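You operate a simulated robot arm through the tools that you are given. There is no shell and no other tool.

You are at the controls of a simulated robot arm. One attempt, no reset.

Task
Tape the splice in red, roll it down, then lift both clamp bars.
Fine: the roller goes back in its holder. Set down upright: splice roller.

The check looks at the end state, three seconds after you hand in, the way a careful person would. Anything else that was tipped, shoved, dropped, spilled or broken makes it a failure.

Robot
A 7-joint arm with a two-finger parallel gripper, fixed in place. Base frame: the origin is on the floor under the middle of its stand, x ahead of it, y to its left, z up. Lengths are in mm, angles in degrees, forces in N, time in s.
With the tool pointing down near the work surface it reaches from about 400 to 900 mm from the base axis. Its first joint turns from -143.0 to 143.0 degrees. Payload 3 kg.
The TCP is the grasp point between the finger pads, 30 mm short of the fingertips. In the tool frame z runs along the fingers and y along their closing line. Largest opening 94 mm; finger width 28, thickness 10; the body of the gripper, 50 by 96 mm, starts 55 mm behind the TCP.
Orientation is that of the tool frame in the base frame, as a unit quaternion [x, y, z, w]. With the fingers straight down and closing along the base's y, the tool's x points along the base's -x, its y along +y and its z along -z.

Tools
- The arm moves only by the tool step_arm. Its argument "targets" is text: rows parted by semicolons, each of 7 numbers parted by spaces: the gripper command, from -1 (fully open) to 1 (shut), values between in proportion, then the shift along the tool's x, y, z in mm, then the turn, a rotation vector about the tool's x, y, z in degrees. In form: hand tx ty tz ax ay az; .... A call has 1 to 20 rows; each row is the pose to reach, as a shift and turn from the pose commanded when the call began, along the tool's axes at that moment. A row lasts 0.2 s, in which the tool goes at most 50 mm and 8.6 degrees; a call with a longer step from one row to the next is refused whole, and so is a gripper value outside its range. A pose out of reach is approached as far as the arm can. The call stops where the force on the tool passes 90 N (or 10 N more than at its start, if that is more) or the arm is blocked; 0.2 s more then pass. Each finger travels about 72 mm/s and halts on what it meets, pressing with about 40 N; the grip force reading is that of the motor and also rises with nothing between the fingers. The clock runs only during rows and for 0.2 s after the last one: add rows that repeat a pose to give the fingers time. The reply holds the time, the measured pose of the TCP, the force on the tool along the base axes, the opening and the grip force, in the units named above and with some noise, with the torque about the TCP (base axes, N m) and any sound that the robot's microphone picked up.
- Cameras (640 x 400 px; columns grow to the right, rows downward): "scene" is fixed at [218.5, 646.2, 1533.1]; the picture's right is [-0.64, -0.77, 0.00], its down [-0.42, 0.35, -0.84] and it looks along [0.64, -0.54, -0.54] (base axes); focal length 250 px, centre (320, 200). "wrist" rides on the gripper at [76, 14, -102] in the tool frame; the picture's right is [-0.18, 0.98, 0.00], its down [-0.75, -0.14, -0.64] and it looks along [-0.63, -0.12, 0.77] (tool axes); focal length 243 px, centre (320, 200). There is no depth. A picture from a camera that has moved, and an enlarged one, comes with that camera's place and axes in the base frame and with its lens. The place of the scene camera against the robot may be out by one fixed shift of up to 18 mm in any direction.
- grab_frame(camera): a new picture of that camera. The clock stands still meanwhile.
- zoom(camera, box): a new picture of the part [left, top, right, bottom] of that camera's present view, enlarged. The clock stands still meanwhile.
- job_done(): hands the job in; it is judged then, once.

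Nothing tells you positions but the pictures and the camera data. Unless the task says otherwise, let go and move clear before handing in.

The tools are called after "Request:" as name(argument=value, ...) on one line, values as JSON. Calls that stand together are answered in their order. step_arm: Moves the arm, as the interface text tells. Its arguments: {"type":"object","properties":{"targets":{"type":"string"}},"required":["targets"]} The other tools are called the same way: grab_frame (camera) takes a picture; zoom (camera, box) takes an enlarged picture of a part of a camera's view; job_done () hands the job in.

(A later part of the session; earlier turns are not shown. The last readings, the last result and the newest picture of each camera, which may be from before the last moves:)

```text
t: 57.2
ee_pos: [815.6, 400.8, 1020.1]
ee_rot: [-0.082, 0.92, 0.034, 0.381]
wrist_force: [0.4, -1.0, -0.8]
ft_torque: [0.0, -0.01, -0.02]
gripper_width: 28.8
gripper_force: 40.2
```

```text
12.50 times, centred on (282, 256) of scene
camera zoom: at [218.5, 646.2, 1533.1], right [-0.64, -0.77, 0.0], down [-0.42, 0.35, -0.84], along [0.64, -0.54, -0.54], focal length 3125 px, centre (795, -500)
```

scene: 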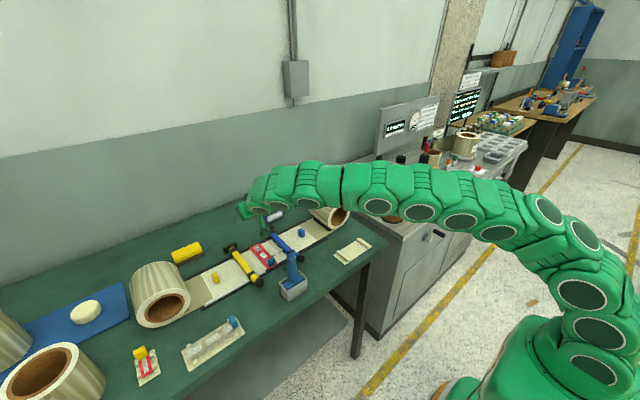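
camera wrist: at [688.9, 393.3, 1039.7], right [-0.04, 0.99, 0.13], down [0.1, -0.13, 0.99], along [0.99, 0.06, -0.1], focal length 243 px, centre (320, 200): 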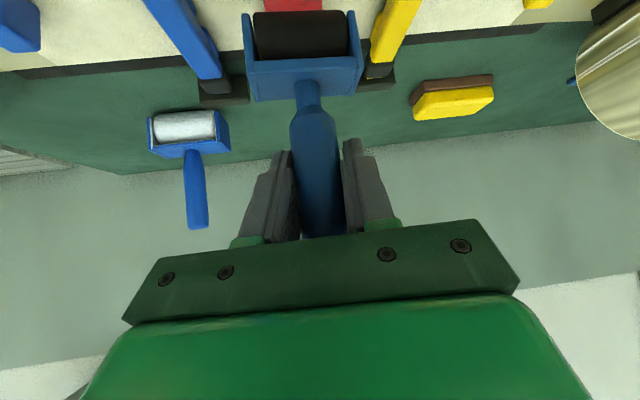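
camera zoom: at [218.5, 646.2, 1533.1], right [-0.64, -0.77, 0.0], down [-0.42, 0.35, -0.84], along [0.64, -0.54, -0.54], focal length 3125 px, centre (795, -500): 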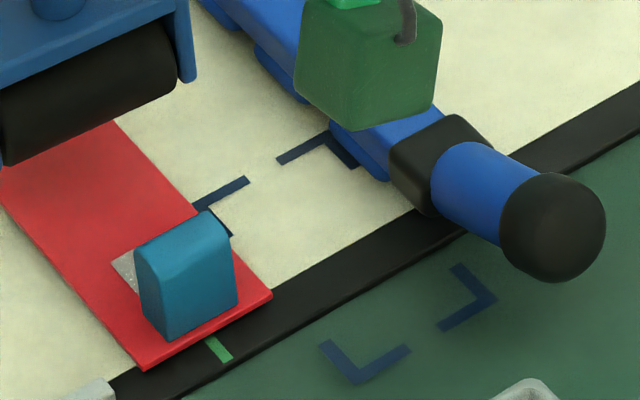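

The patch by the tab still needs rolling, and the frame is still about 3.3° off square. I'll correct the yaw, shift to x≈800 just above the tape, and look again.

Request:
step_arm(targets="1 0 0 0 -2.3 0 -2.3; 1 0 0 0 -2.3 0 -2.3")

Request:
step_arm(targets="1 8 1.2 0.7 0 0 0; 1 16 2.4 1.3 0 0 0; 1 23.5 3.6 2 0 0 0; 1 23.5 3.6 2 0 0 0")

Request:
zoom(camera="wrist", box=[225, 0, 385, 120])

Request:
zoom(camera="scene", box=[250, 232, 302, 272])

```text
t: 57.8
ee_pos: [816.7, 400.8, 1019.3]
ee_rot: [-0.108, 0.917, 0.044, 0.38]
wrist_force: [0.3, -0.3, -1.0]
ft_torque: [-0.03, -0.01, 0.03]
gripper_width: 28.8
gripper_force: 40.2
```

```text
t: 58.8
ee_pos: [799.7, 399.4, 1002.5]
ee_rot: [-0.108, 0.918, 0.045, 0.38]
wrist_force: [0.1, 0.3, -2.5]
ft_torque: [0.02, 0.02, 0.05]
gripper_width: 28.4
gripper_force: 39.9
```

```text
3.33 times, centred on (305, 60) of wrist
camera zoom: at [673.8, 386.3, 1022.1], right [-0.1, 0.99, 0.13], down [0.11, -0.12, 0.99], along [0.99, 0.11, -0.1], focal length 809 px, centre (370, 667)
```

zoom: 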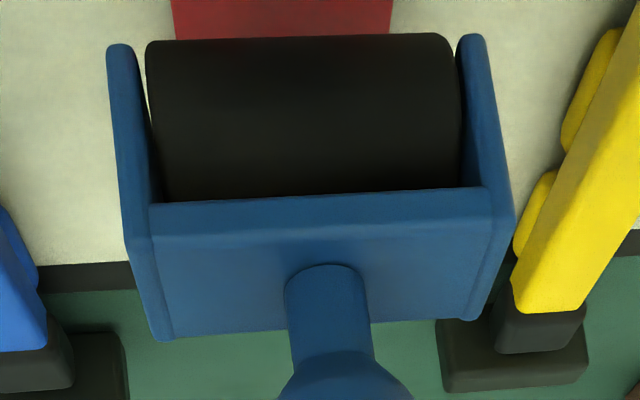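

```text
10.00 times, centred on (276, 252) of scene
camera zoom: at [218.5, 646.2, 1533.1], right [-0.64, -0.77, 0.0], down [-0.42, 0.35, -0.84], along [0.64, -0.54, -0.54], focal length 2500 px, centre (760, -320)
```

zoom: 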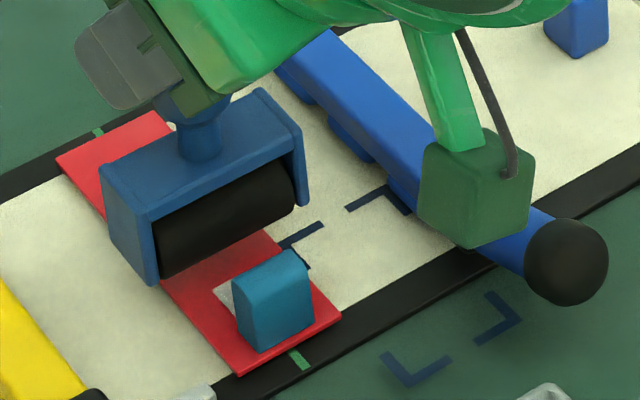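

The frame is square to the strip again. Now down to contact at x≈800, then toward the tab.

Request:
step_arm(targets="1 2.8 0 2.8 0 0 0; 1 5.7 0 5.7 0 0 0; 1 7.1 0 7.1 0 0 0; 1 7.1 0 7.1 0 0 0")

Request:
step_arm(targets="1 0.7 0 0.7 0 0 0; 1 1.2 0 1.2 0 0 0; 1 1.2 0 1.2 0 0 0")

```text
t: 59.8
ee_pos: [799.8, 401.1, 992.5]
ee_rot: [-0.107, 0.918, 0.044, 0.38]
wrist_force: [1.0, -0.3, -1.9]
ft_torque: [0.0, 0.01, 0.01]
gripper_width: 28.3
gripper_force: 39.5
```

```text
t: 60.6
ee_pos: [799.4, 402.3, 990.1]
ee_rot: [-0.107, 0.918, 0.045, 0.38]
wrist_force: [-0.2, 0.3, 1.4]
ft_torque: [0.03, -0.03, 0.0]
gripper_width: 28.6
gripper_force: 39.5
```

Just touching. Pressing about 1 mm more.

Request:
step_arm(targets="1 0.4 0 0.4 0 0 0; 1 0.7 0 0.7 0 0 0; 1 0.7 0 0.7 0 0 0")

Request:
step_arm(targets="1 1.5 0.5 -1.2 0 0 0; 1 3 0.9 -2.5 0 0 0; 1 4.3 1.4 -3.9 0 0 0; 1 4.3 1.4 -3.9 0 0 0")

Request:
zoom(camera="scene", box=[250, 232, 302, 272])

```text
t: 61.4
ee_pos: [799.0, 401.4, 989.8]
ee_rot: [-0.108, 0.917, 0.045, 0.381]
wrist_force: [0.0, -1.2, 9.0]
ft_torque: [0.12, -0.1, 0.01]
gripper_width: 28.7
gripper_force: 40.1
```

```text
t: 62.4
ee_pos: [793.1, 401.4, 990.4]
ee_rot: [-0.107, 0.917, 0.044, 0.381]
wrist_force: [0.1, -1.0, 19.1]
ft_torque: [0.2, -0.14, -0.03]
gripper_width: 28.6
gripper_force: 39.6
```

```text
10.00 times, centred on (276, 252) of scene
camera zoom: at [218.5, 646.2, 1533.1], right [-0.64, -0.77, 0.0], down [-0.42, 0.35, -0.84], along [0.64, -0.54, -0.54], focal length 2500 px, centre (760, -320)
```

zoom: 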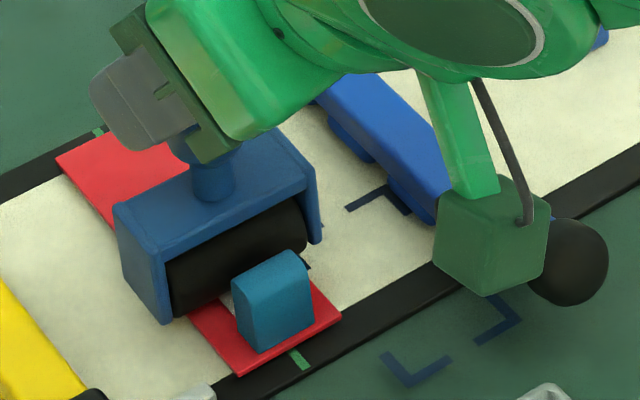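

About 21 N at x≈793. Zooming between roller and tab to see whether the pale patch is gone.

Request:
zoom(camera="scene", box=[264, 248, 288, 272])

Request:
zoom(camera="wrist", box=[225, 0, 385, 120])

```text
16.00 times, centred on (276, 260) of scene
camera zoom: at [218.5, 646.2, 1533.1], right [-0.64, -0.77, 0.0], down [-0.42, 0.35, -0.84], along [0.64, -0.54, -0.54], focal length 4000 px, centre (1024, -760)
```

zoom: 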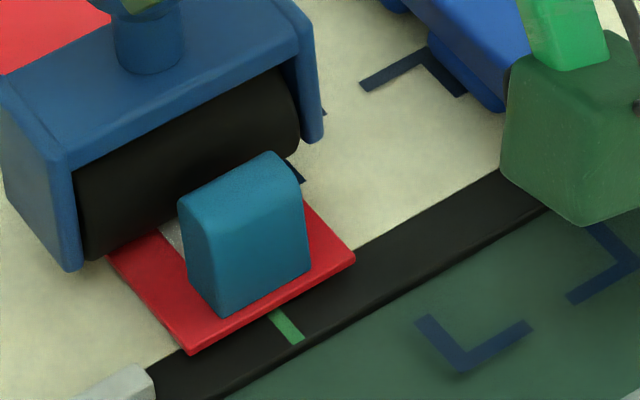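

```text
3.33 times, centred on (305, 60) of wrist
camera zoom: at [667.2, 386.6, 1009.2], right [-0.1, 0.99, 0.13], down [0.11, -0.12, 0.99], along [0.99, 0.11, -0.09], focal length 809 px, centre (370, 667)
```

zoom: 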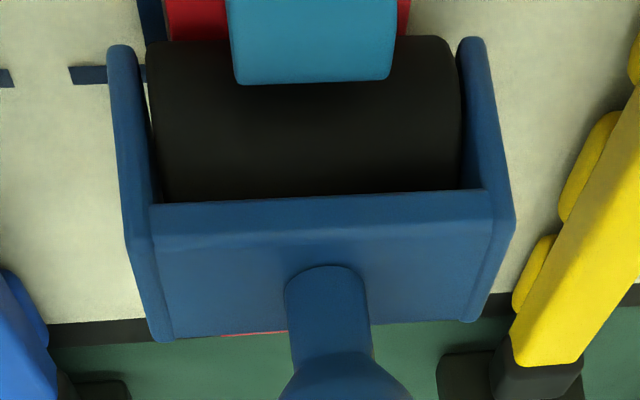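

A sliver of pale patch remains between roller and tab. Moving 3 mm closer at this pressure.

Request:
step_arm(targets="1 1.1 0.35 -1 0 0 0; 1 2.2 0.7 -2 0 0 0; 1 2.2 0.7 -2 0 0 0")

Request:
zoom(camera="scene", box=[264, 248, 288, 272])

```text
t: 63.2
ee_pos: [790.2, 401.2, 989.5]
ee_rot: [-0.106, 0.918, 0.044, 0.38]
wrist_force: [0.3, -1.7, 20.8]
ft_torque: [0.21, -0.2, -0.06]
gripper_width: 29.0
gripper_force: 40.3
```

```text
16.00 times, centred on (276, 260) of scene
camera zoom: at [218.5, 646.2, 1533.1], right [-0.64, -0.77, 0.0], down [-0.42, 0.35, -0.84], along [0.64, -0.54, -0.54], focal length 4000 px, centre (1024, -760)
```

zoom: 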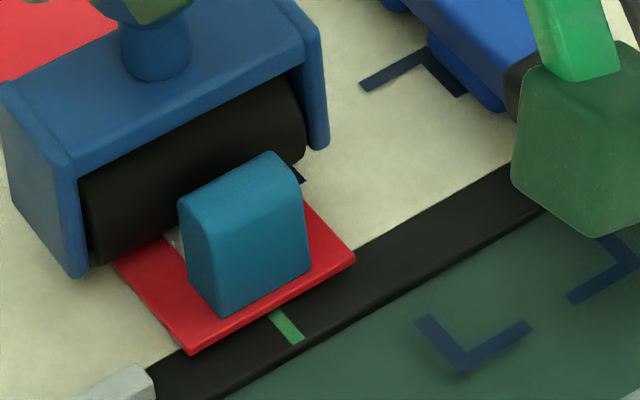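

No push on the tab yet. Two more mm.

Request:
step_arm(targets="1 0.75 0.25 -0.65 0 0 0; 1 1.5 0.5 -1.3 0 0 0; 1 1.5 0.5 -1.3 0 0 0")

Request:
zoom(camera="scene", box=[264, 248, 288, 272])

```text
t: 64.0
ee_pos: [788.8, 401.9, 988.9]
ee_rot: [-0.108, 0.918, 0.045, 0.38]
wrist_force: [0.4, -3.2, 20.7]
ft_torque: [0.15, -0.29, -0.04]
gripper_width: 28.6
gripper_force: 40.1
```

```text
16.00 times, centred on (276, 260) of scene
camera zoom: at [218.5, 646.2, 1533.1], right [-0.64, -0.77, 0.0], down [-0.42, 0.35, -0.84], along [0.64, -0.54, -0.54], focal length 4000 px, centre (1024, -760)
```

zoom: 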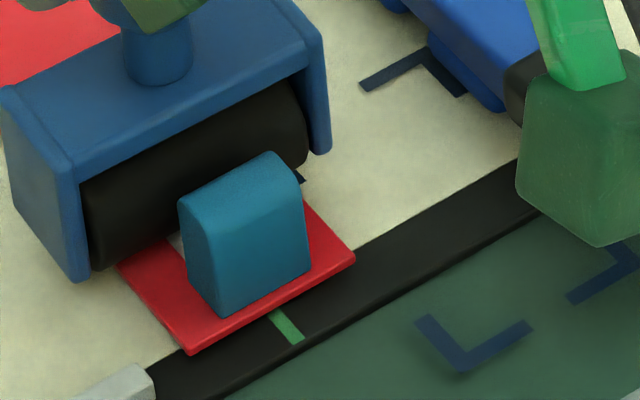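

Still no x-force. Continuing another 2 mm.

Request:
step_arm(targets="1 0.75 0.25 -0.65 0 0 0; 1 1.5 0.5 -1.3 0 0 0; 1 1.5 0.5 -1.3 0 0 0")

Request:
zoom(camera="scene", box=[264, 248, 288, 272])

Request:
zoom(camera="wrist", box=[225, 0, 385, 120])

```text
t: 64.8
ee_pos: [786.6, 402.5, 988.4]
ee_rot: [-0.107, 0.918, 0.045, 0.38]
wrist_force: [0.3, -0.2, 17.6]
ft_torque: [-0.25, -0.05, 0.06]
gripper_width: 28.6
gripper_force: 40.3
```

```text
16.00 times, centred on (276, 260) of scene
camera zoom: at [218.5, 646.2, 1533.1], right [-0.64, -0.77, 0.0], down [-0.42, 0.35, -0.84], along [0.64, -0.54, -0.54], focal length 4000 px, centre (1024, -760)
```

zoom: 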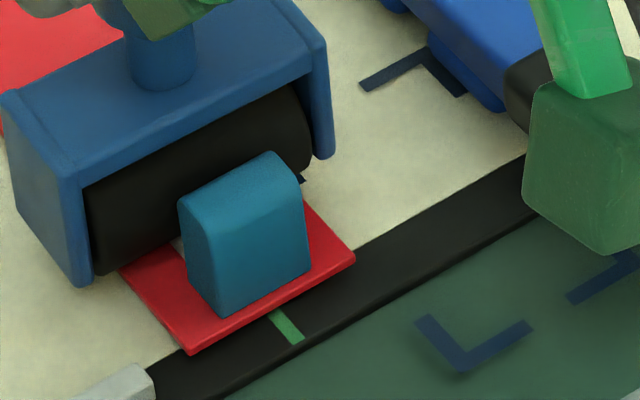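

```text
3.33 times, centred on (305, 60) of wrist
camera zoom: at [660.0, 386.9, 1008.3], right [-0.1, 0.99, 0.13], down [0.11, -0.12, 0.99], along [0.99, 0.11, -0.1], focal length 809 px, centre (370, 667)
```

zoom: 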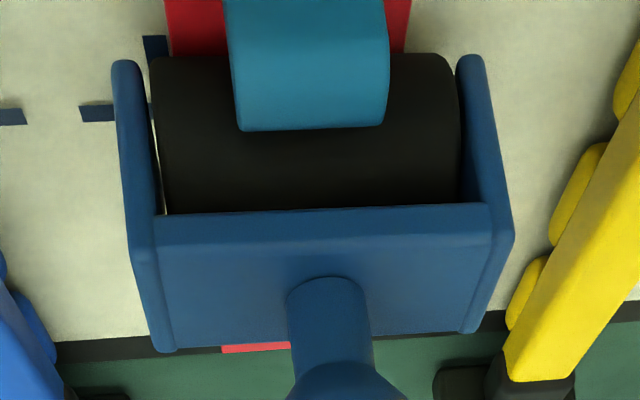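

The side plates straddle the tab and the roller is nearly at it. One more small move, watching for tab contact.

Request:
step_arm(targets="1 0.75 0.1 -0.65 0 0 0; 1 1.5 0.2 -1.3 0 0 0; 1 1.5 0.2 -1.3 0 0 0")

Request:
zoom(camera="scene", box=[264, 248, 288, 272])

```text
t: 65.6
ee_pos: [785.2, 401.3, 989.8]
ee_rot: [-0.106, 0.918, 0.044, 0.38]
wrist_force: [-1.3, 0.5, 17.3]
ft_torque: [-0.22, -0.04, 0.01]
gripper_width: 28.6
gripper_force: 40.0
```

```text
16.00 times, centred on (276, 260) of scene
camera zoom: at [218.5, 646.2, 1533.1], right [-0.64, -0.77, 0.0], down [-0.42, 0.35, -0.84], along [0.64, -0.54, -0.54], focal length 4000 px, centre (1024, -760)
```

zoom: 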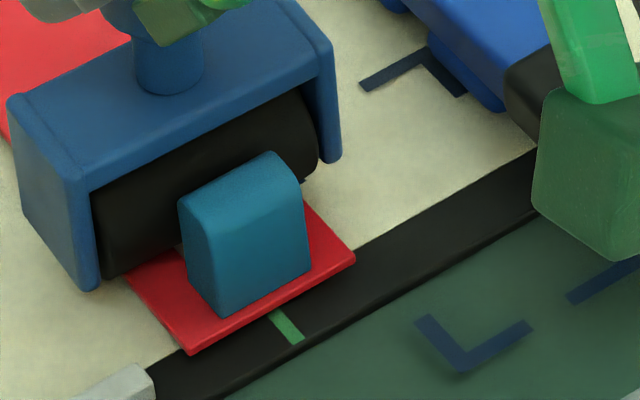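

Now I'll roll back out to x≈812 at the same pressure to reveal the patch area.

Request:
step_arm(targets="1 -4 -1.4 4.2 0 0 0; 1 -8 -2.8 8.4 0 0 0; 1 -12 -4.2 12.6 0 0 0; 1 -16 -5.5 16.8 0 0 0; 1 -18 -6.2 18.8 0 0 0; 1 -18 -6.2 18.8 0 0 0")

Request:
zoom(camera="scene", box=[255, 235, 295, 272])

```text
t: 67.0
ee_pos: [811.6, 400.6, 987.0]
ee_rot: [-0.107, 0.918, 0.044, 0.38]
wrist_force: [0.6, 2.5, 11.1]
ft_torque: [-0.1, -0.13, 0.01]
gripper_width: 28.6
gripper_force: 39.9
```

```text
10.81 times, centred on (275, 254) of scene
camera zoom: at [218.5, 646.2, 1533.1], right [-0.64, -0.77, 0.0], down [-0.42, 0.35, -0.84], along [0.64, -0.54, -0.54], focal length 2703 px, centre (806, -378)
```

zoom: 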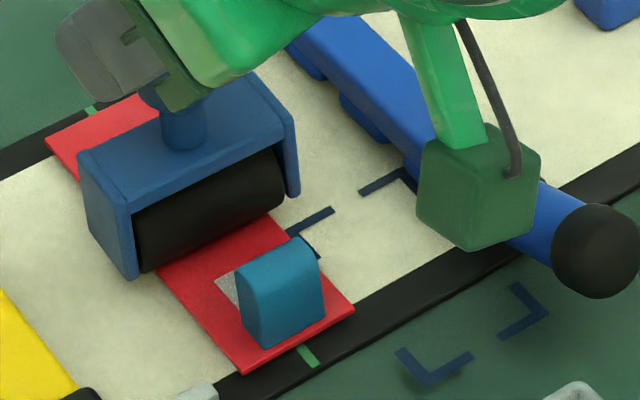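

The near patch is still pale: the contact line apparently hasn't come close enough to the tab (no tab force was felt yet). I'll roll back in again, going further until I feel the tab.

Request:
step_arm(targets="1 4 1.2 -3.2 0 0 0; 1 8 2.4 -6.8 0 0 0; 1 12 3.8 -10.8 0 0 0; 1 16 5.2 -14.8 0 0 0; 1 19.5 6.2 -18.1 0 0 0; 1 19.5 6.2 -18.1 0 0 0")

Request:
step_arm(targets="1 1 0.3 -0.8 0 0 0; 1 2 0.7 -1.8 0 0 0; 1 2 0.7 -1.8 0 0 0")

Request:
zoom(camera="wrist", box=[225, 0, 385, 120])

Request:
zoom(camera="scene", box=[264, 248, 288, 272])

```text
t: 68.4
ee_pos: [783.6, 401.7, 986.2]
ee_rot: [-0.107, 0.918, 0.044, 0.38]
wrist_force: [-0.7, -3.3, 18.7]
ft_torque: [0.11, -0.18, -0.07]
gripper_width: 28.6
gripper_force: 39.9
```

```text
t: 69.2
ee_pos: [780.5, 400.1, 987.2]
ee_rot: [-0.107, 0.918, 0.044, 0.38]
wrist_force: [-0.8, 0.1, 16.4]
ft_torque: [-0.25, -0.1, 0.03]
gripper_width: 28.7
gripper_force: 39.9
```

```text
3.33 times, centred on (305, 60) of wrist
camera zoom: at [654.9, 386.2, 1006.4], right [-0.1, 0.99, 0.13], down [0.11, -0.12, 0.99], along [0.99, 0.11, -0.1], focal length 809 px, centre (370, 667)
```

zoom: 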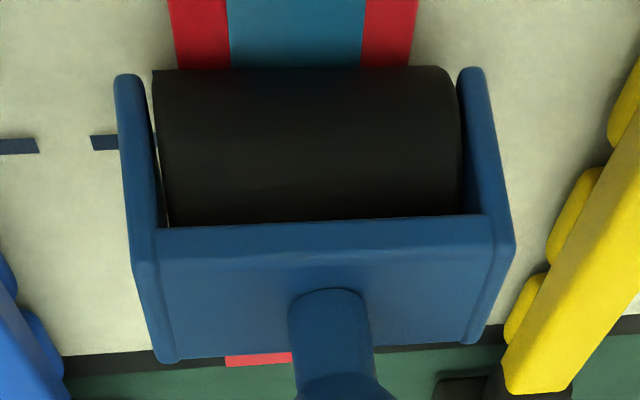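

```text
16.00 times, centred on (276, 260) of scene
camera zoom: at [218.5, 646.2, 1533.1], right [-0.64, -0.77, 0.0], down [-0.42, 0.35, -0.84], along [0.64, -0.54, -0.54], focal length 4000 px, centre (1024, -760)
```

zoom: 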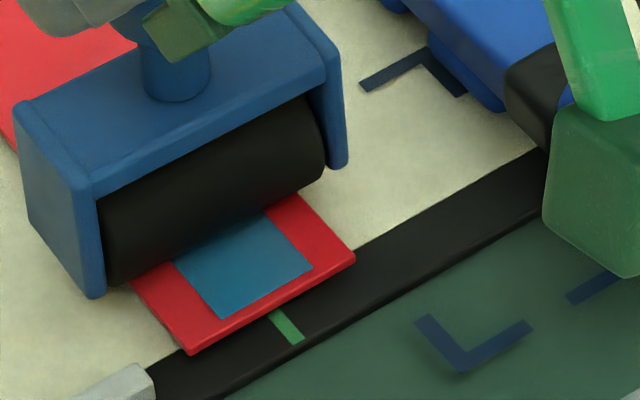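

The tab has folded flat onto the tape — the near patch is gone, so the near third is rolled too. I'll roll on over the flattened tab to the near end, then make one full pass to the far end.

Request:
step_arm(targets="1 4.2 1.4 -3.9 0 0 0; 1 8.4 2.8 -7.8 0 0 0; 1 12.6 4.2 -11.7 0 0 0; 1 12.6 4.2 -11.7 0 0 0")

Request:
zoom(camera="scene", box=[245, 220, 305, 280])

```text
t: 70.2
ee_pos: [764.6, 400.5, 987.8]
ee_rot: [-0.106, 0.918, 0.044, 0.38]
wrist_force: [-0.3, 2.7, 18.5]
ft_torque: [-0.23, -0.11, 0.0]
gripper_width: 28.7
gripper_force: 39.8
```

```text
6.67 times, centred on (275, 250) of scene
camera zoom: at [218.5, 646.2, 1533.1], right [-0.64, -0.77, 0.0], down [-0.42, 0.35, -0.84], along [0.64, -0.54, -0.54], focal length 1667 px, centre (620, -133)
```

zoom: 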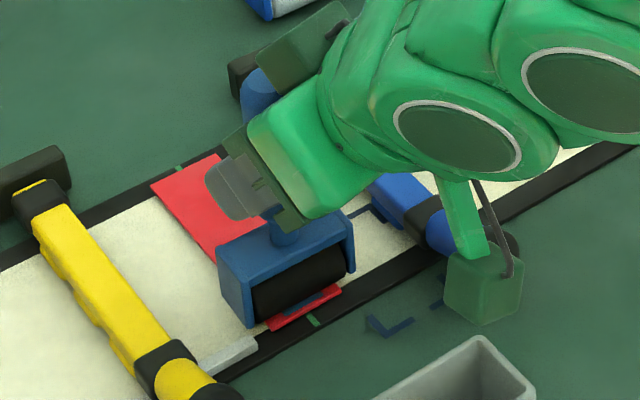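

Every pale patch is gone and the whole length has been rolled. Lifting the roller off and checking the tape.

Request:
step_arm(targets="1 -3.5 0 -3.5 0 0 0; 1 -14 0 -14 0 0 0; 1 -35 0 -35 0 0 0; 1 -60 0 -60 0 0 0; 1 -74 0 -74 0 0 0; 1 -74 0 -74 0 0 0")

Request:
zoom(camera="scene", box=[235, 215, 315, 285])

Request:
grab_frame(camera="wrist")

```text
t: 71.6
ee_pos: [763.7, 401.8, 1090.1]
ee_rot: [-0.107, 0.918, 0.045, 0.38]
wrist_force: [0.6, 0.5, -2.0]
ft_torque: [-0.01, 0.05, -0.01]
gripper_width: 28.5
gripper_force: 40.5
```

```text
5.71 times, centred on (275, 250) of scene
camera zoom: at [218.5, 646.2, 1533.1], right [-0.64, -0.77, 0.0], down [-0.42, 0.35, -0.84], along [0.64, -0.54, -0.54], focal length 1429 px, centre (577, -86)
```

zoom: 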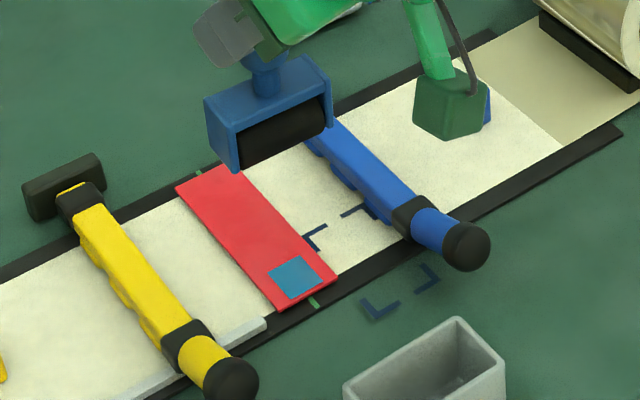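

```text
taken
camera wrist: at [637.2, 386.4, 1110.2], right [-0.1, 0.99, 0.13], down [0.11, -0.12, 0.99], along [0.99, 0.11, -0.1], focal length 243 px, centre (320, 200)
```

wrist: 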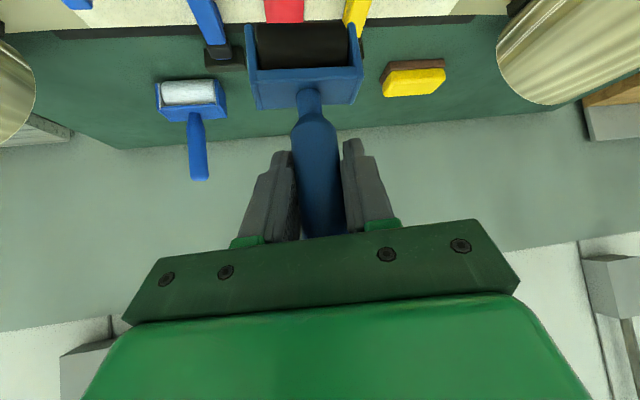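

The tape is solid red, flat tab, no pale spots. Next: return the roller. I'll measure the roller's pose in the grip closely before positioning over the holder.

Request:
zoom(camera="wrist", box=[225, 0, 385, 120])

Request:
zoom(camera="scene", box=[258, 215, 288, 245])

Request:
zoom(camera="wrist", box=[270, 70, 370, 240])

```text
3.33 times, centred on (305, 60) of wrist
camera zoom: at [637.2, 386.4, 1110.2], right [-0.1, 0.99, 0.13], down [0.11, -0.12, 0.99], along [0.99, 0.11, -0.1], focal length 809 px, centre (370, 667)
```

zoom: 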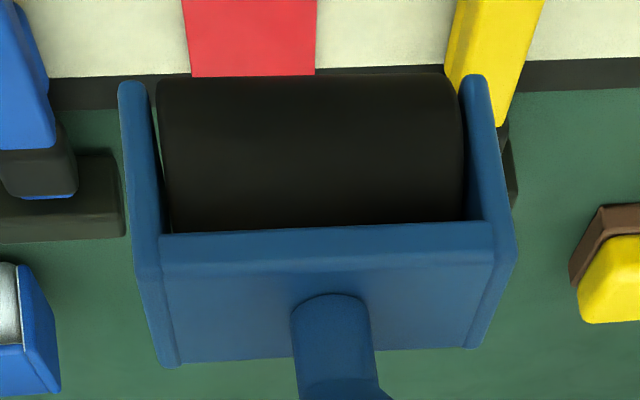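

```text
13.33 times, centred on (273, 230) of scene
camera zoom: at [218.5, 646.2, 1533.1], right [-0.64, -0.77, 0.0], down [-0.42, 0.35, -0.84], along [0.64, -0.54, -0.54], focal length 3333 px, centre (947, -200)
```

zoom: 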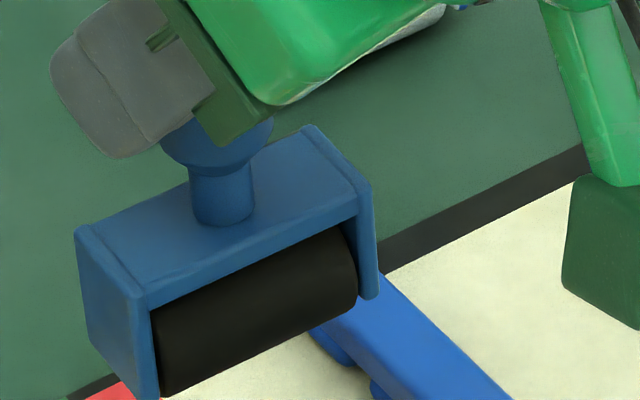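

```text
2.35 times, centred on (320, 155) of wrist
camera zoom: at [637.2, 386.4, 1110.2], right [-0.1, 0.99, 0.13], down [0.11, -0.12, 0.99], along [0.99, 0.11, -0.1], focal length 571 px, centre (320, 306)
```

zoom: 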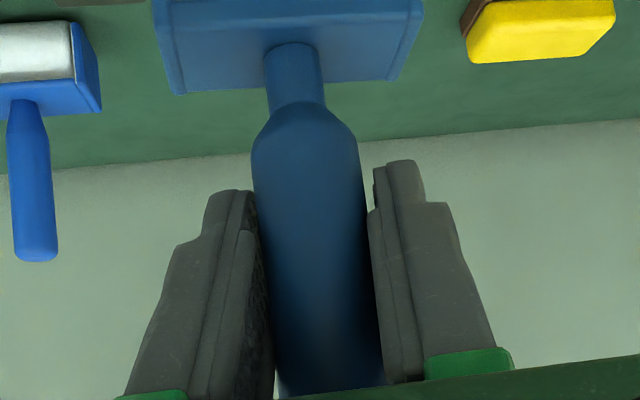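

The roller is pitched about 3° (bottom toward +x) and 1° off in yaw relative to square. I'll correct both while carrying it at height to above the holder.

Request:
step_arm(targets="1 17 5.4 -17 -0.2 0.6 -0.1; 1 34 10.9 -34 -0.35 1.2 -0.2; 1 51 16.3 -51 -0.5 1.8 -0.35; 1 68 21.8 -68 -0.7 2.4 -0.45; 1 85.3 27.2 -85.3 -0.85 3.03 -0.56; 1 85.3 27.2 -85.3 -0.85 3.03 -0.56")

Request:
grab_frame(camera="wrist")

Request:
zoom(camera="scene", box=[270, 225, 320, 300])

```text
t: 73.0
ee_pos: [640.2, 399.3, 1091.0]
ee_rot: [-0.115, 0.927, 0.046, 0.355]
wrist_force: [-0.2, 0.9, -1.5]
ft_torque: [-0.02, 0.04, 0.0]
gripper_width: 28.8
gripper_force: 39.7
```

```text
taken
camera wrist: at [515.6, 383.1, 1116.8], right [-0.11, 0.99, 0.13], down [0.16, -0.11, 0.98], along [0.98, 0.13, -0.15], focal length 243 px, centre (320, 200)
```

wrist: 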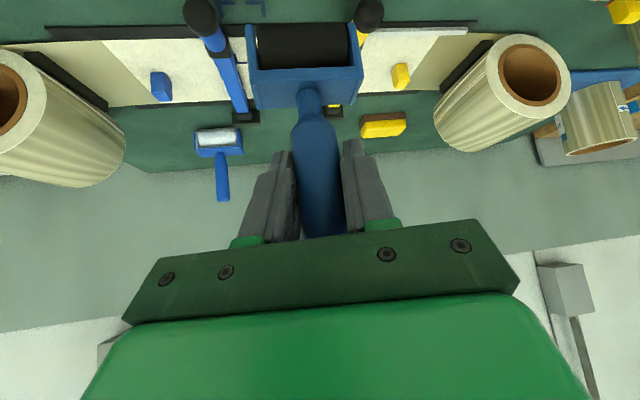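

```text
5.33 times, centred on (295, 262) of scene
camera zoom: at [218.5, 646.2, 1533.1], right [-0.64, -0.77, 0.0], down [-0.42, 0.35, -0.84], along [0.64, -0.54, -0.54], focal length 1333 px, centre (453, -133)
```

zoom: 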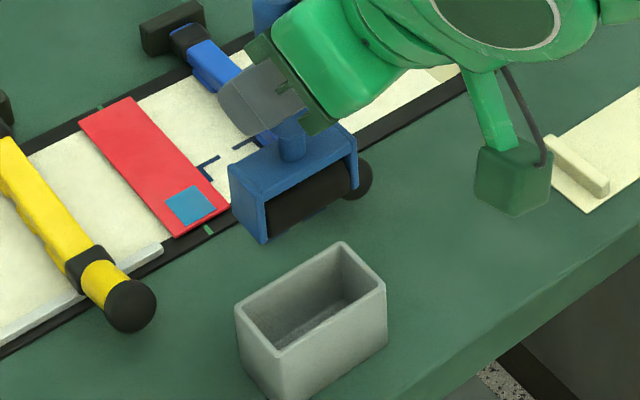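

Positioned above the holder. Zooming to compare the frame's edges with the holder's, for tilt and yaw.

Request:
zoom(camera="scene", box=[282, 232, 318, 262])

Request:
zoom(camera="scene", box=[280, 260, 320, 300])

Request:
zoom(camera="wrist", box=[225, 0, 385, 120])

```text
13.33 times, centred on (300, 247) of scene
camera zoom: at [218.5, 646.2, 1533.1], right [-0.64, -0.77, 0.0], down [-0.42, 0.35, -0.84], along [0.64, -0.54, -0.54], focal length 3333 px, centre (587, -427)
```

zoom: 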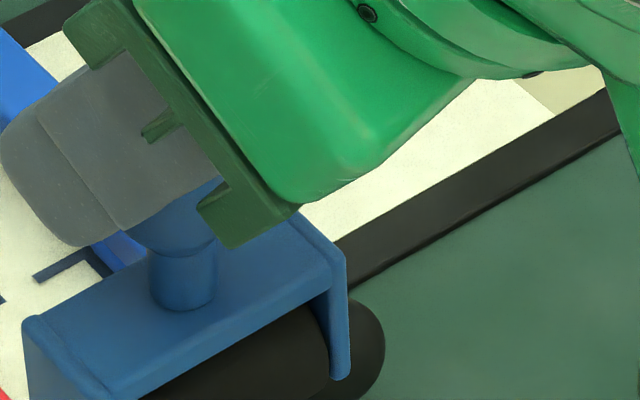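

```text
10.00 times, centred on (300, 280) of scene
camera zoom: at [218.5, 646.2, 1533.1], right [-0.64, -0.77, 0.0], down [-0.42, 0.35, -0.84], along [0.64, -0.54, -0.54], focal length 2500 px, centre (520, -600)
```

zoom: 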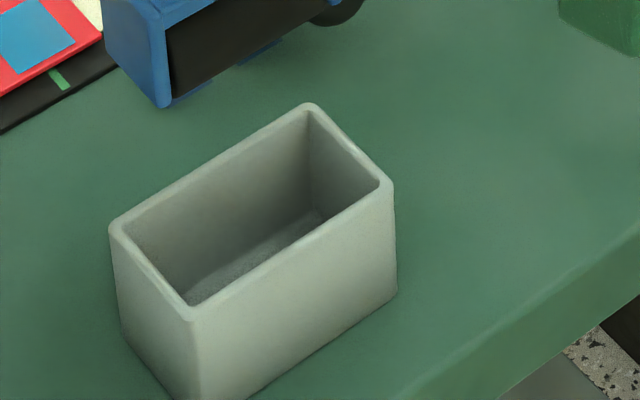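

```text
3.33 times, centred on (305, 60) of wrist
camera zoom: at [515.6, 383.1, 1116.8], right [-0.11, 0.99, 0.13], down [0.16, -0.11, 0.98], along [0.98, 0.13, -0.15], focal length 809 px, centre (370, 667)
```

zoom: 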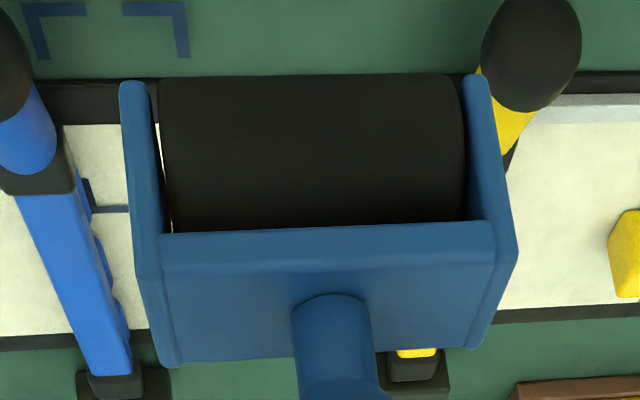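

The frame's lower end sits about 7 mm further +x than when it was first lifted, with ~1.5° pitch left. I'll correct pitch, yaw and x, then descend to just above the rim to compare.

Request:
step_arm(targets="1 1.8 0.45 -1.6 0.07 0.7 0.35; 1 3.6 0.9 -3.2 0.13 1.45 0.7; 1 3.6 0.9 -3.2 0.13 1.45 0.7")

Request:
zoom(camera="scene", box=[276, 240, 324, 280])

Request:
zoom(camera="wrist", box=[225, 0, 385, 120])

```text
t: 73.8
ee_pos: [635.9, 399.2, 1090.5]
ee_rot: [-0.109, 0.932, 0.046, 0.343]
wrist_force: [0.0, -0.9, -1.0]
ft_torque: [0.01, 0.01, 0.07]
gripper_width: 28.7
gripper_force: 40.0
```

```text
10.00 times, centred on (300, 260) of scene
camera zoom: at [218.5, 646.2, 1533.1], right [-0.64, -0.77, 0.0], down [-0.42, 0.35, -0.84], along [0.64, -0.54, -0.54], focal length 2500 px, centre (520, -400)
```

zoom: 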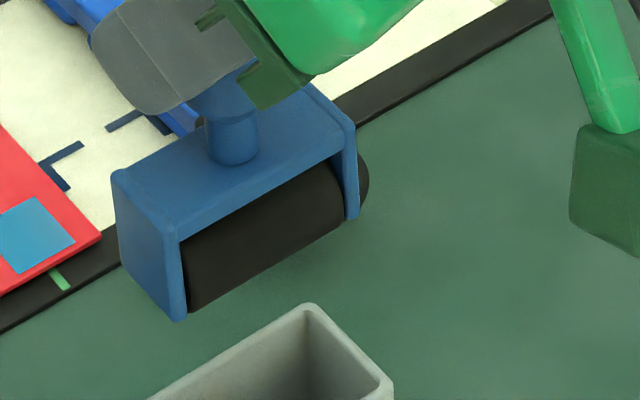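

```text
3.33 times, centred on (305, 60) of wrist
camera zoom: at [511.1, 383.9, 1120.2], right [-0.1, 0.99, 0.13], down [0.19, -0.11, 0.98], along [0.98, 0.12, -0.17], focal length 809 px, centre (370, 667)
```

zoom: 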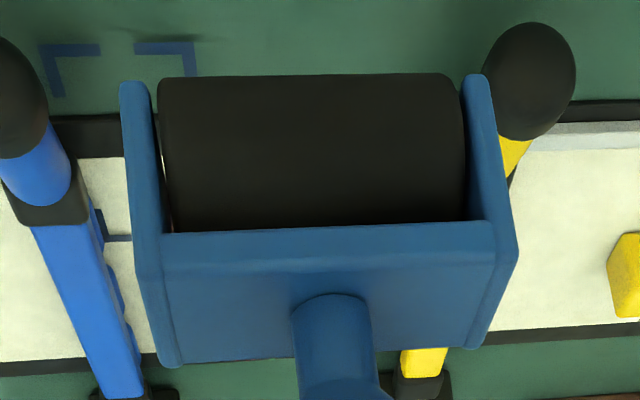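

I'll take sharper close-ups of the frame's corners to settle yaw and position relative to the holder.

Request:
zoom(camera="scene", box=[282, 248, 314, 274])

Request:
zoom(camera="scene", box=[284, 264, 316, 304])

```text
15.38 times, centred on (298, 261) of scene
camera zoom: at [218.5, 646.2, 1533.1], right [-0.64, -0.77, 0.0], down [-0.42, 0.35, -0.84], along [0.64, -0.54, -0.54], focal length 3846 px, centre (658, -738)
```

zoom: 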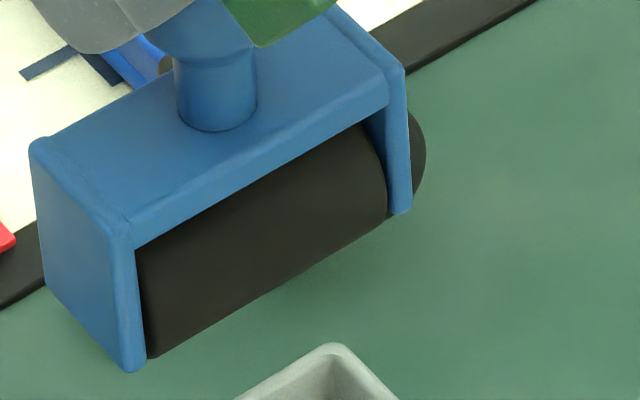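

```text
10.00 times, centred on (300, 284) of scene
camera zoom: at [218.5, 646.2, 1533.1], right [-0.64, -0.77, 0.0], down [-0.42, 0.35, -0.84], along [0.64, -0.54, -0.54], focal length 2500 px, centre (520, -640)
```

zoom: 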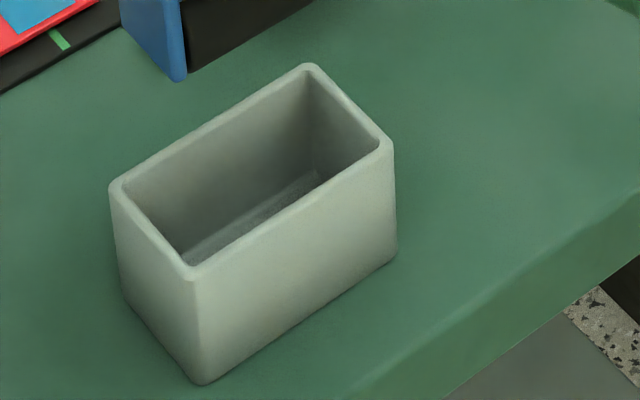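

The frame is square within about 0.7° and vertical within about 1°, offset roughly +2 mm in x and −2 mm in y from the holder. I'll correct that and lower to just above the rim for a direct comparison.

Request:
step_arm(targets="1 9 1 9 0 0 0; 1 18 1.7 19 0 0 0; 1 27 1.7 30 0 0 0; 1 36.2 1.7 40.1 0 0 0; 1 36.2 1.7 40.1 0 0 0")

Request:
zoom(camera="scene", box=[280, 258, 320, 298])

Request:
zoom(camera="wrist", box=[200, 0, 420, 140])

```text
t: 75.0
ee_pos: [632.5, 401.7, 1036.0]
ee_rot: [-0.11, 0.932, 0.046, 0.344]
wrist_force: [-0.5, 1.0, -1.5]
ft_torque: [-0.01, 0.02, 0.03]
gripper_width: 28.8
gripper_force: 39.4
```

```text
10.00 times, centred on (300, 278) of scene
camera zoom: at [218.5, 646.2, 1533.1], right [-0.64, -0.77, 0.0], down [-0.42, 0.35, -0.84], along [0.64, -0.54, -0.54], focal length 2500 px, centre (520, -580)
```

zoom: 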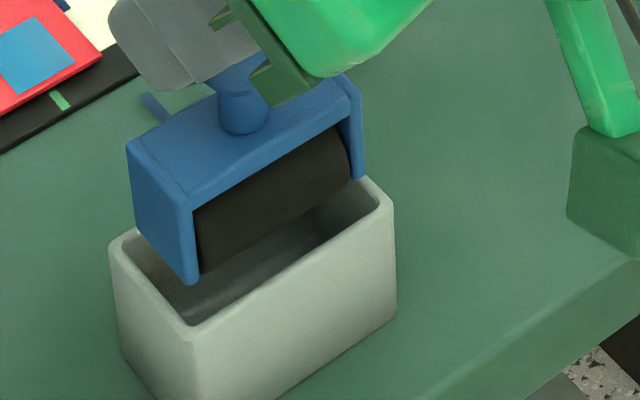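

```text
2.86 times, centred on (310, 70) of wrist
camera zoom: at [508.6, 386.0, 1066.2], right [-0.1, 0.99, 0.13], down [0.19, -0.11, 0.98], along [0.98, 0.12, -0.17], focal length 693 px, centre (349, 571)
```

zoom: 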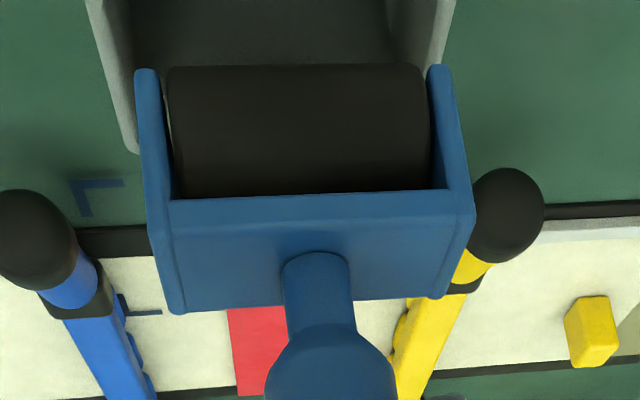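

The frame is over the opening, about 1.3 mm low in x and 1.5 mm high in y by my estimate. I'll trim that and ease it 12 mm down into the mouth.

Request:
step_arm(targets="1 -0.7 -1.8 0.6 0 0 0; 1 1.9 -1.8 3.6 0 0 0; 1 4.5 -1.9 6.6 0 0 0; 1 7.1 -1.9 9.7 0 0 0; 1 7.1 -1.9 9.7 0 0 0")

Request:
zoom(camera="scene", box=[280, 258, 320, 298])

Request:
zoom(camera="wrist", box=[200, 0, 420, 140])

```text
t: 76.2
ee_pos: [633.2, 400.0, 1024.3]
ee_rot: [-0.11, 0.932, 0.046, 0.343]
wrist_force: [0.7, -0.5, -1.9]
ft_torque: [-0.01, 0.02, -0.01]
gripper_width: 28.8
gripper_force: 39.7
```

```text
10.00 times, centred on (300, 278) of scene
camera zoom: at [218.5, 646.2, 1533.1], right [-0.64, -0.77, 0.0], down [-0.42, 0.35, -0.84], along [0.64, -0.54, -0.54], focal length 2500 px, centre (520, -580)
```

zoom: 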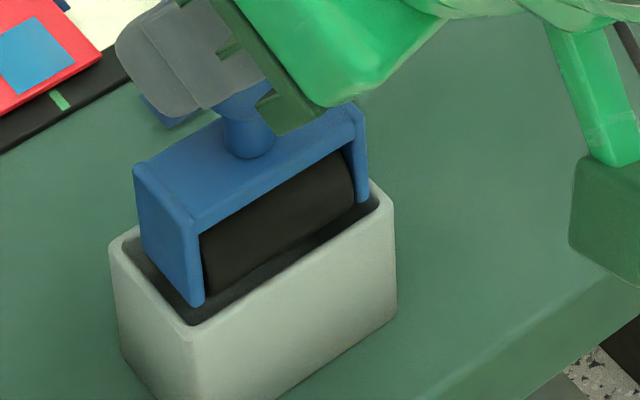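

```text
2.86 times, centred on (310, 70) of wrist
camera zoom: at [509.8, 384.3, 1054.2], right [-0.1, 0.99, 0.13], down [0.19, -0.11, 0.98], along [0.98, 0.12, -0.17], focal length 693 px, centre (349, 571)
```

zoom: 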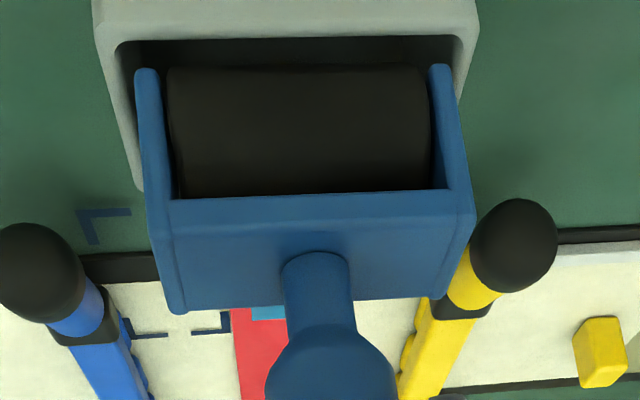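

No contact yet; combining both cameras, the frame is about 4 mm too near (−x) inside the mouth, y is centred. I'll shift +3.9 mm in x, then lower another 12 mm.

Request:
step_arm(targets="1 -2.8 -1.2 2.4 0 0 0; 1 -2.8 -1.2 2.4 0 0 0; 1 -0.2 -1.2 5.5 0 0 0; 1 2.4 -1.3 8.5 0 0 0; 1 5 -1.3 11.5 0 0 0; 1 5 -1.3 11.5 0 0 0")

Request:
zoom(camera="scene", box=[280, 258, 320, 298])

Request:
zoom(camera="wrist", box=[200, 0, 420, 140])

```text
t: 77.6
ee_pos: [639.4, 399.3, 1012.3]
ee_rot: [-0.11, 0.932, 0.046, 0.343]
wrist_force: [-0.4, 0.1, -2.1]
ft_torque: [0.01, 0.02, 0.02]
gripper_width: 28.7
gripper_force: 40.3
```

```text
10.00 times, centred on (300, 278) of scene
camera zoom: at [218.5, 646.2, 1533.1], right [-0.64, -0.77, 0.0], down [-0.42, 0.35, -0.84], along [0.64, -0.54, -0.54], focal length 2500 px, centre (520, -580)
```

zoom: 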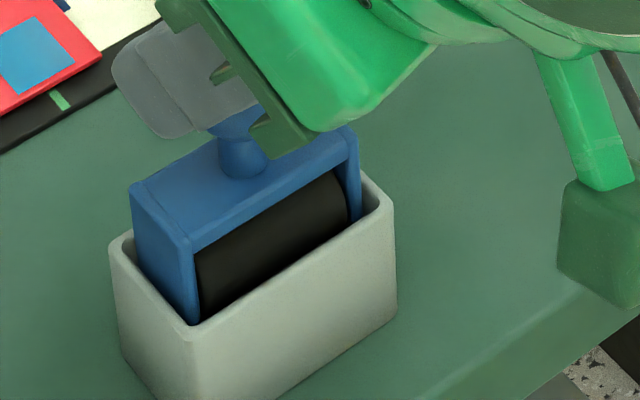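

```text
2.86 times, centred on (310, 70) of wrist
camera zoom: at [514.0, 384.1, 1041.9], right [-0.1, 0.99, 0.13], down [0.19, -0.11, 0.98], along [0.98, 0.12, -0.17], focal length 693 px, centre (349, 571)
```

zoom: 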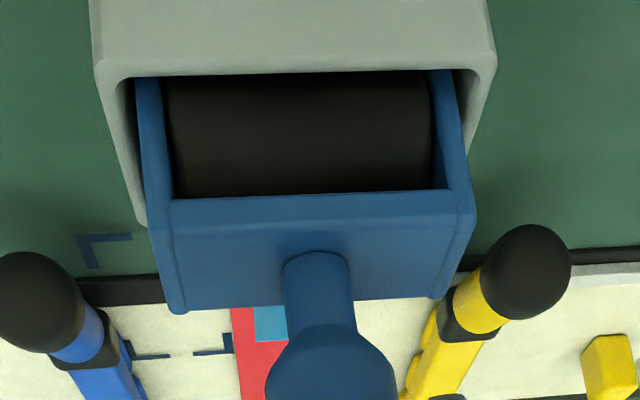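

It's entering freely, with no contact force. Continuing down 12 mm at a time, watching the force.

Request:
step_arm(targets="1 2.6 0 3 0 0 0; 1 5.2 -0.1 6.1 0 0 0; 1 7.8 -0.1 9.1 0 0 0; 1 7.8 -0.1 9.1 0 0 0")

Request:
zoom(camera="scene", box=[280, 258, 320, 298])

Request:
zoom(camera="wrist", box=[200, 0, 420, 140])

```text
t: 78.6
ee_pos: [638.9, 400.4, 1000.6]
ee_rot: [-0.11, 0.932, 0.047, 0.343]
wrist_force: [-1.0, 0.2, -1.6]
ft_torque: [0.03, 0.0, 0.03]
gripper_width: 28.6
gripper_force: 39.8
```

```text
10.00 times, centred on (300, 278) of scene
camera zoom: at [218.5, 646.2, 1533.1], right [-0.64, -0.77, 0.0], down [-0.42, 0.35, -0.84], along [0.64, -0.54, -0.54], focal length 2500 px, centre (520, -580)
```

zoom: 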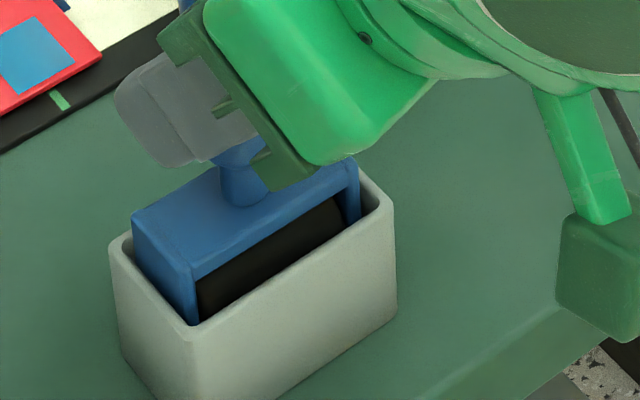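

```text
2.86 times, centred on (310, 70) of wrist
camera zoom: at [514.1, 384.5, 1030.3], right [-0.1, 0.99, 0.13], down [0.19, -0.11, 0.98], along [0.98, 0.12, -0.17], focal length 693 px, centre (349, 571)
```

zoom: 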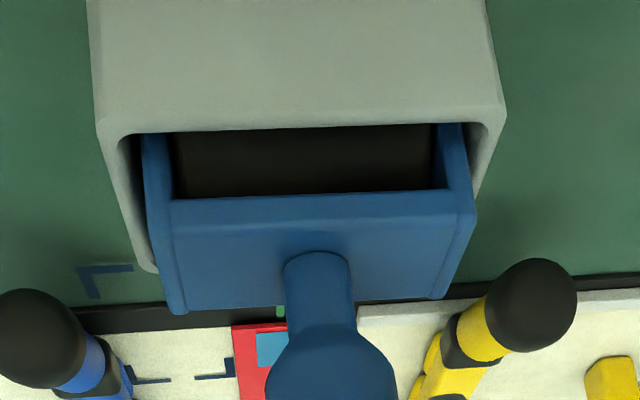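

Sliding in cleanly. Another 11 mm, then feel for the floor.

Request:
step_arm(targets="1 2.6 0.3 3 0 0 0; 1 5.2 0.5 6.1 0 0 0; 1 7.2 0.5 8.4 0 0 0; 1 7.2 0.5 8.4 0 0 0")

Request:
step_arm(targets="1 0.65 0 0.76 0 0 0; 1 1.3 0 1.5 0 0 0; 1 1.3 0 1.5 0 0 0")

```text
t: 79.6
ee_pos: [638.5, 400.7, 989.7]
ee_rot: [-0.111, 0.932, 0.047, 0.342]
wrist_force: [0.8, -0.5, -2.5]
ft_torque: [-0.01, -0.03, 0.02]
gripper_width: 28.9
gripper_force: 40.1
```

```text
t: 80.4
ee_pos: [637.0, 399.6, 987.0]
ee_rot: [-0.11, 0.932, 0.046, 0.343]
wrist_force: [-0.5, -0.6, -1.4]
ft_torque: [-0.03, 0.03, -0.02]
gripper_width: 28.8
gripper_force: 40.2
```

Still free. Two more millimetres at a time until the floor is felt.

Request:
step_arm(targets="1 0.65 0 0.76 0 0 0; 1 1.3 0 1.5 0 0 0; 1 1.3 0 1.5 0 0 0")

Request:
step_arm(targets="1 0.4 0 0.5 0 0 0; 1 0.8 0 0.95 0 0 0; 1 0.8 0 0.95 0 0 0")

```text
t: 81.2
ee_pos: [638.4, 400.5, 987.3]
ee_rot: [-0.11, 0.932, 0.046, 0.343]
wrist_force: [-0.5, 0.5, -0.3]
ft_torque: [-0.03, 0.02, 0.01]
gripper_width: 28.6
gripper_force: 40.0
```

```text
t: 82.0
ee_pos: [638.1, 400.5, 983.7]
ee_rot: [-0.11, 0.932, 0.046, 0.343]
wrist_force: [0.3, -0.1, -1.2]
ft_torque: [0.02, 0.01, -0.06]
gripper_width: 28.7
gripper_force: 39.9
```

No floor contact yet at z≈984. Looking at how deep the frame sits compared with the start.

Request:
zoom(camera="scene", box=[280, 258, 320, 298])

Request:
zoom(camera="wrist", box=[200, 0, 420, 140])

```text
10.00 times, centred on (300, 278) of scene
camera zoom: at [218.5, 646.2, 1533.1], right [-0.64, -0.77, 0.0], down [-0.42, 0.35, -0.84], along [0.64, -0.54, -0.54], focal length 2500 px, centre (520, -580)
```

zoom: 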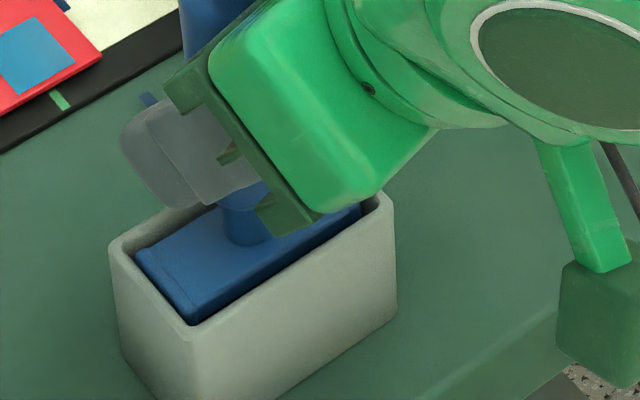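

```text
2.86 times, centred on (310, 70) of wrist
camera zoom: at [513.7, 384.6, 1013.7], right [-0.1, 0.99, 0.13], down [0.19, -0.11, 0.98], along [0.98, 0.12, -0.17], focal length 693 px, centre (349, 571)
```

zoom: 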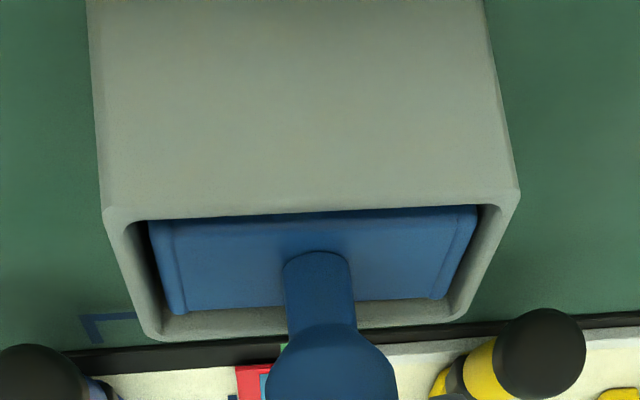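

Almost seated, with the plate just under the rim as at the start. A few more 1 mm steps.

Request:
step_arm(targets="1 0.65 0 0.76 0 0 0; 1 0.65 0 0.76 0 0 0")

Request:
step_arm(targets="1 0.65 0 0.76 0 0 0; 1 0.65 0 0.76 0 0 0")

Request:
step_arm(targets="1 0.65 0 0.76 0 0 0; 1 0.65 0 0.76 0 0 0")

```text
t: 82.6
ee_pos: [637.9, 399.9, 983.8]
ee_rot: [-0.11, 0.932, 0.045, 0.343]
wrist_force: [0.0, 0.5, -2.6]
ft_torque: [0.0, 0.01, 0.02]
gripper_width: 28.5
gripper_force: 40.1
```

```text
t: 83.2
ee_pos: [638.4, 400.0, 981.9]
ee_rot: [-0.111, 0.931, 0.047, 0.344]
wrist_force: [-1.0, -1.4, 11.3]
ft_torque: [-0.07, 0.04, 0.01]
gripper_width: 28.8
gripper_force: 40.0
```

```text
t: 83.8
ee_pos: [638.9, 399.5, 982.8]
ee_rot: [-0.111, 0.931, 0.047, 0.344]
wrist_force: [-2.6, -0.7, 31.0]
ft_torque: [-0.05, 0.16, -0.02]
gripper_width: 28.7
gripper_force: 40.6
```

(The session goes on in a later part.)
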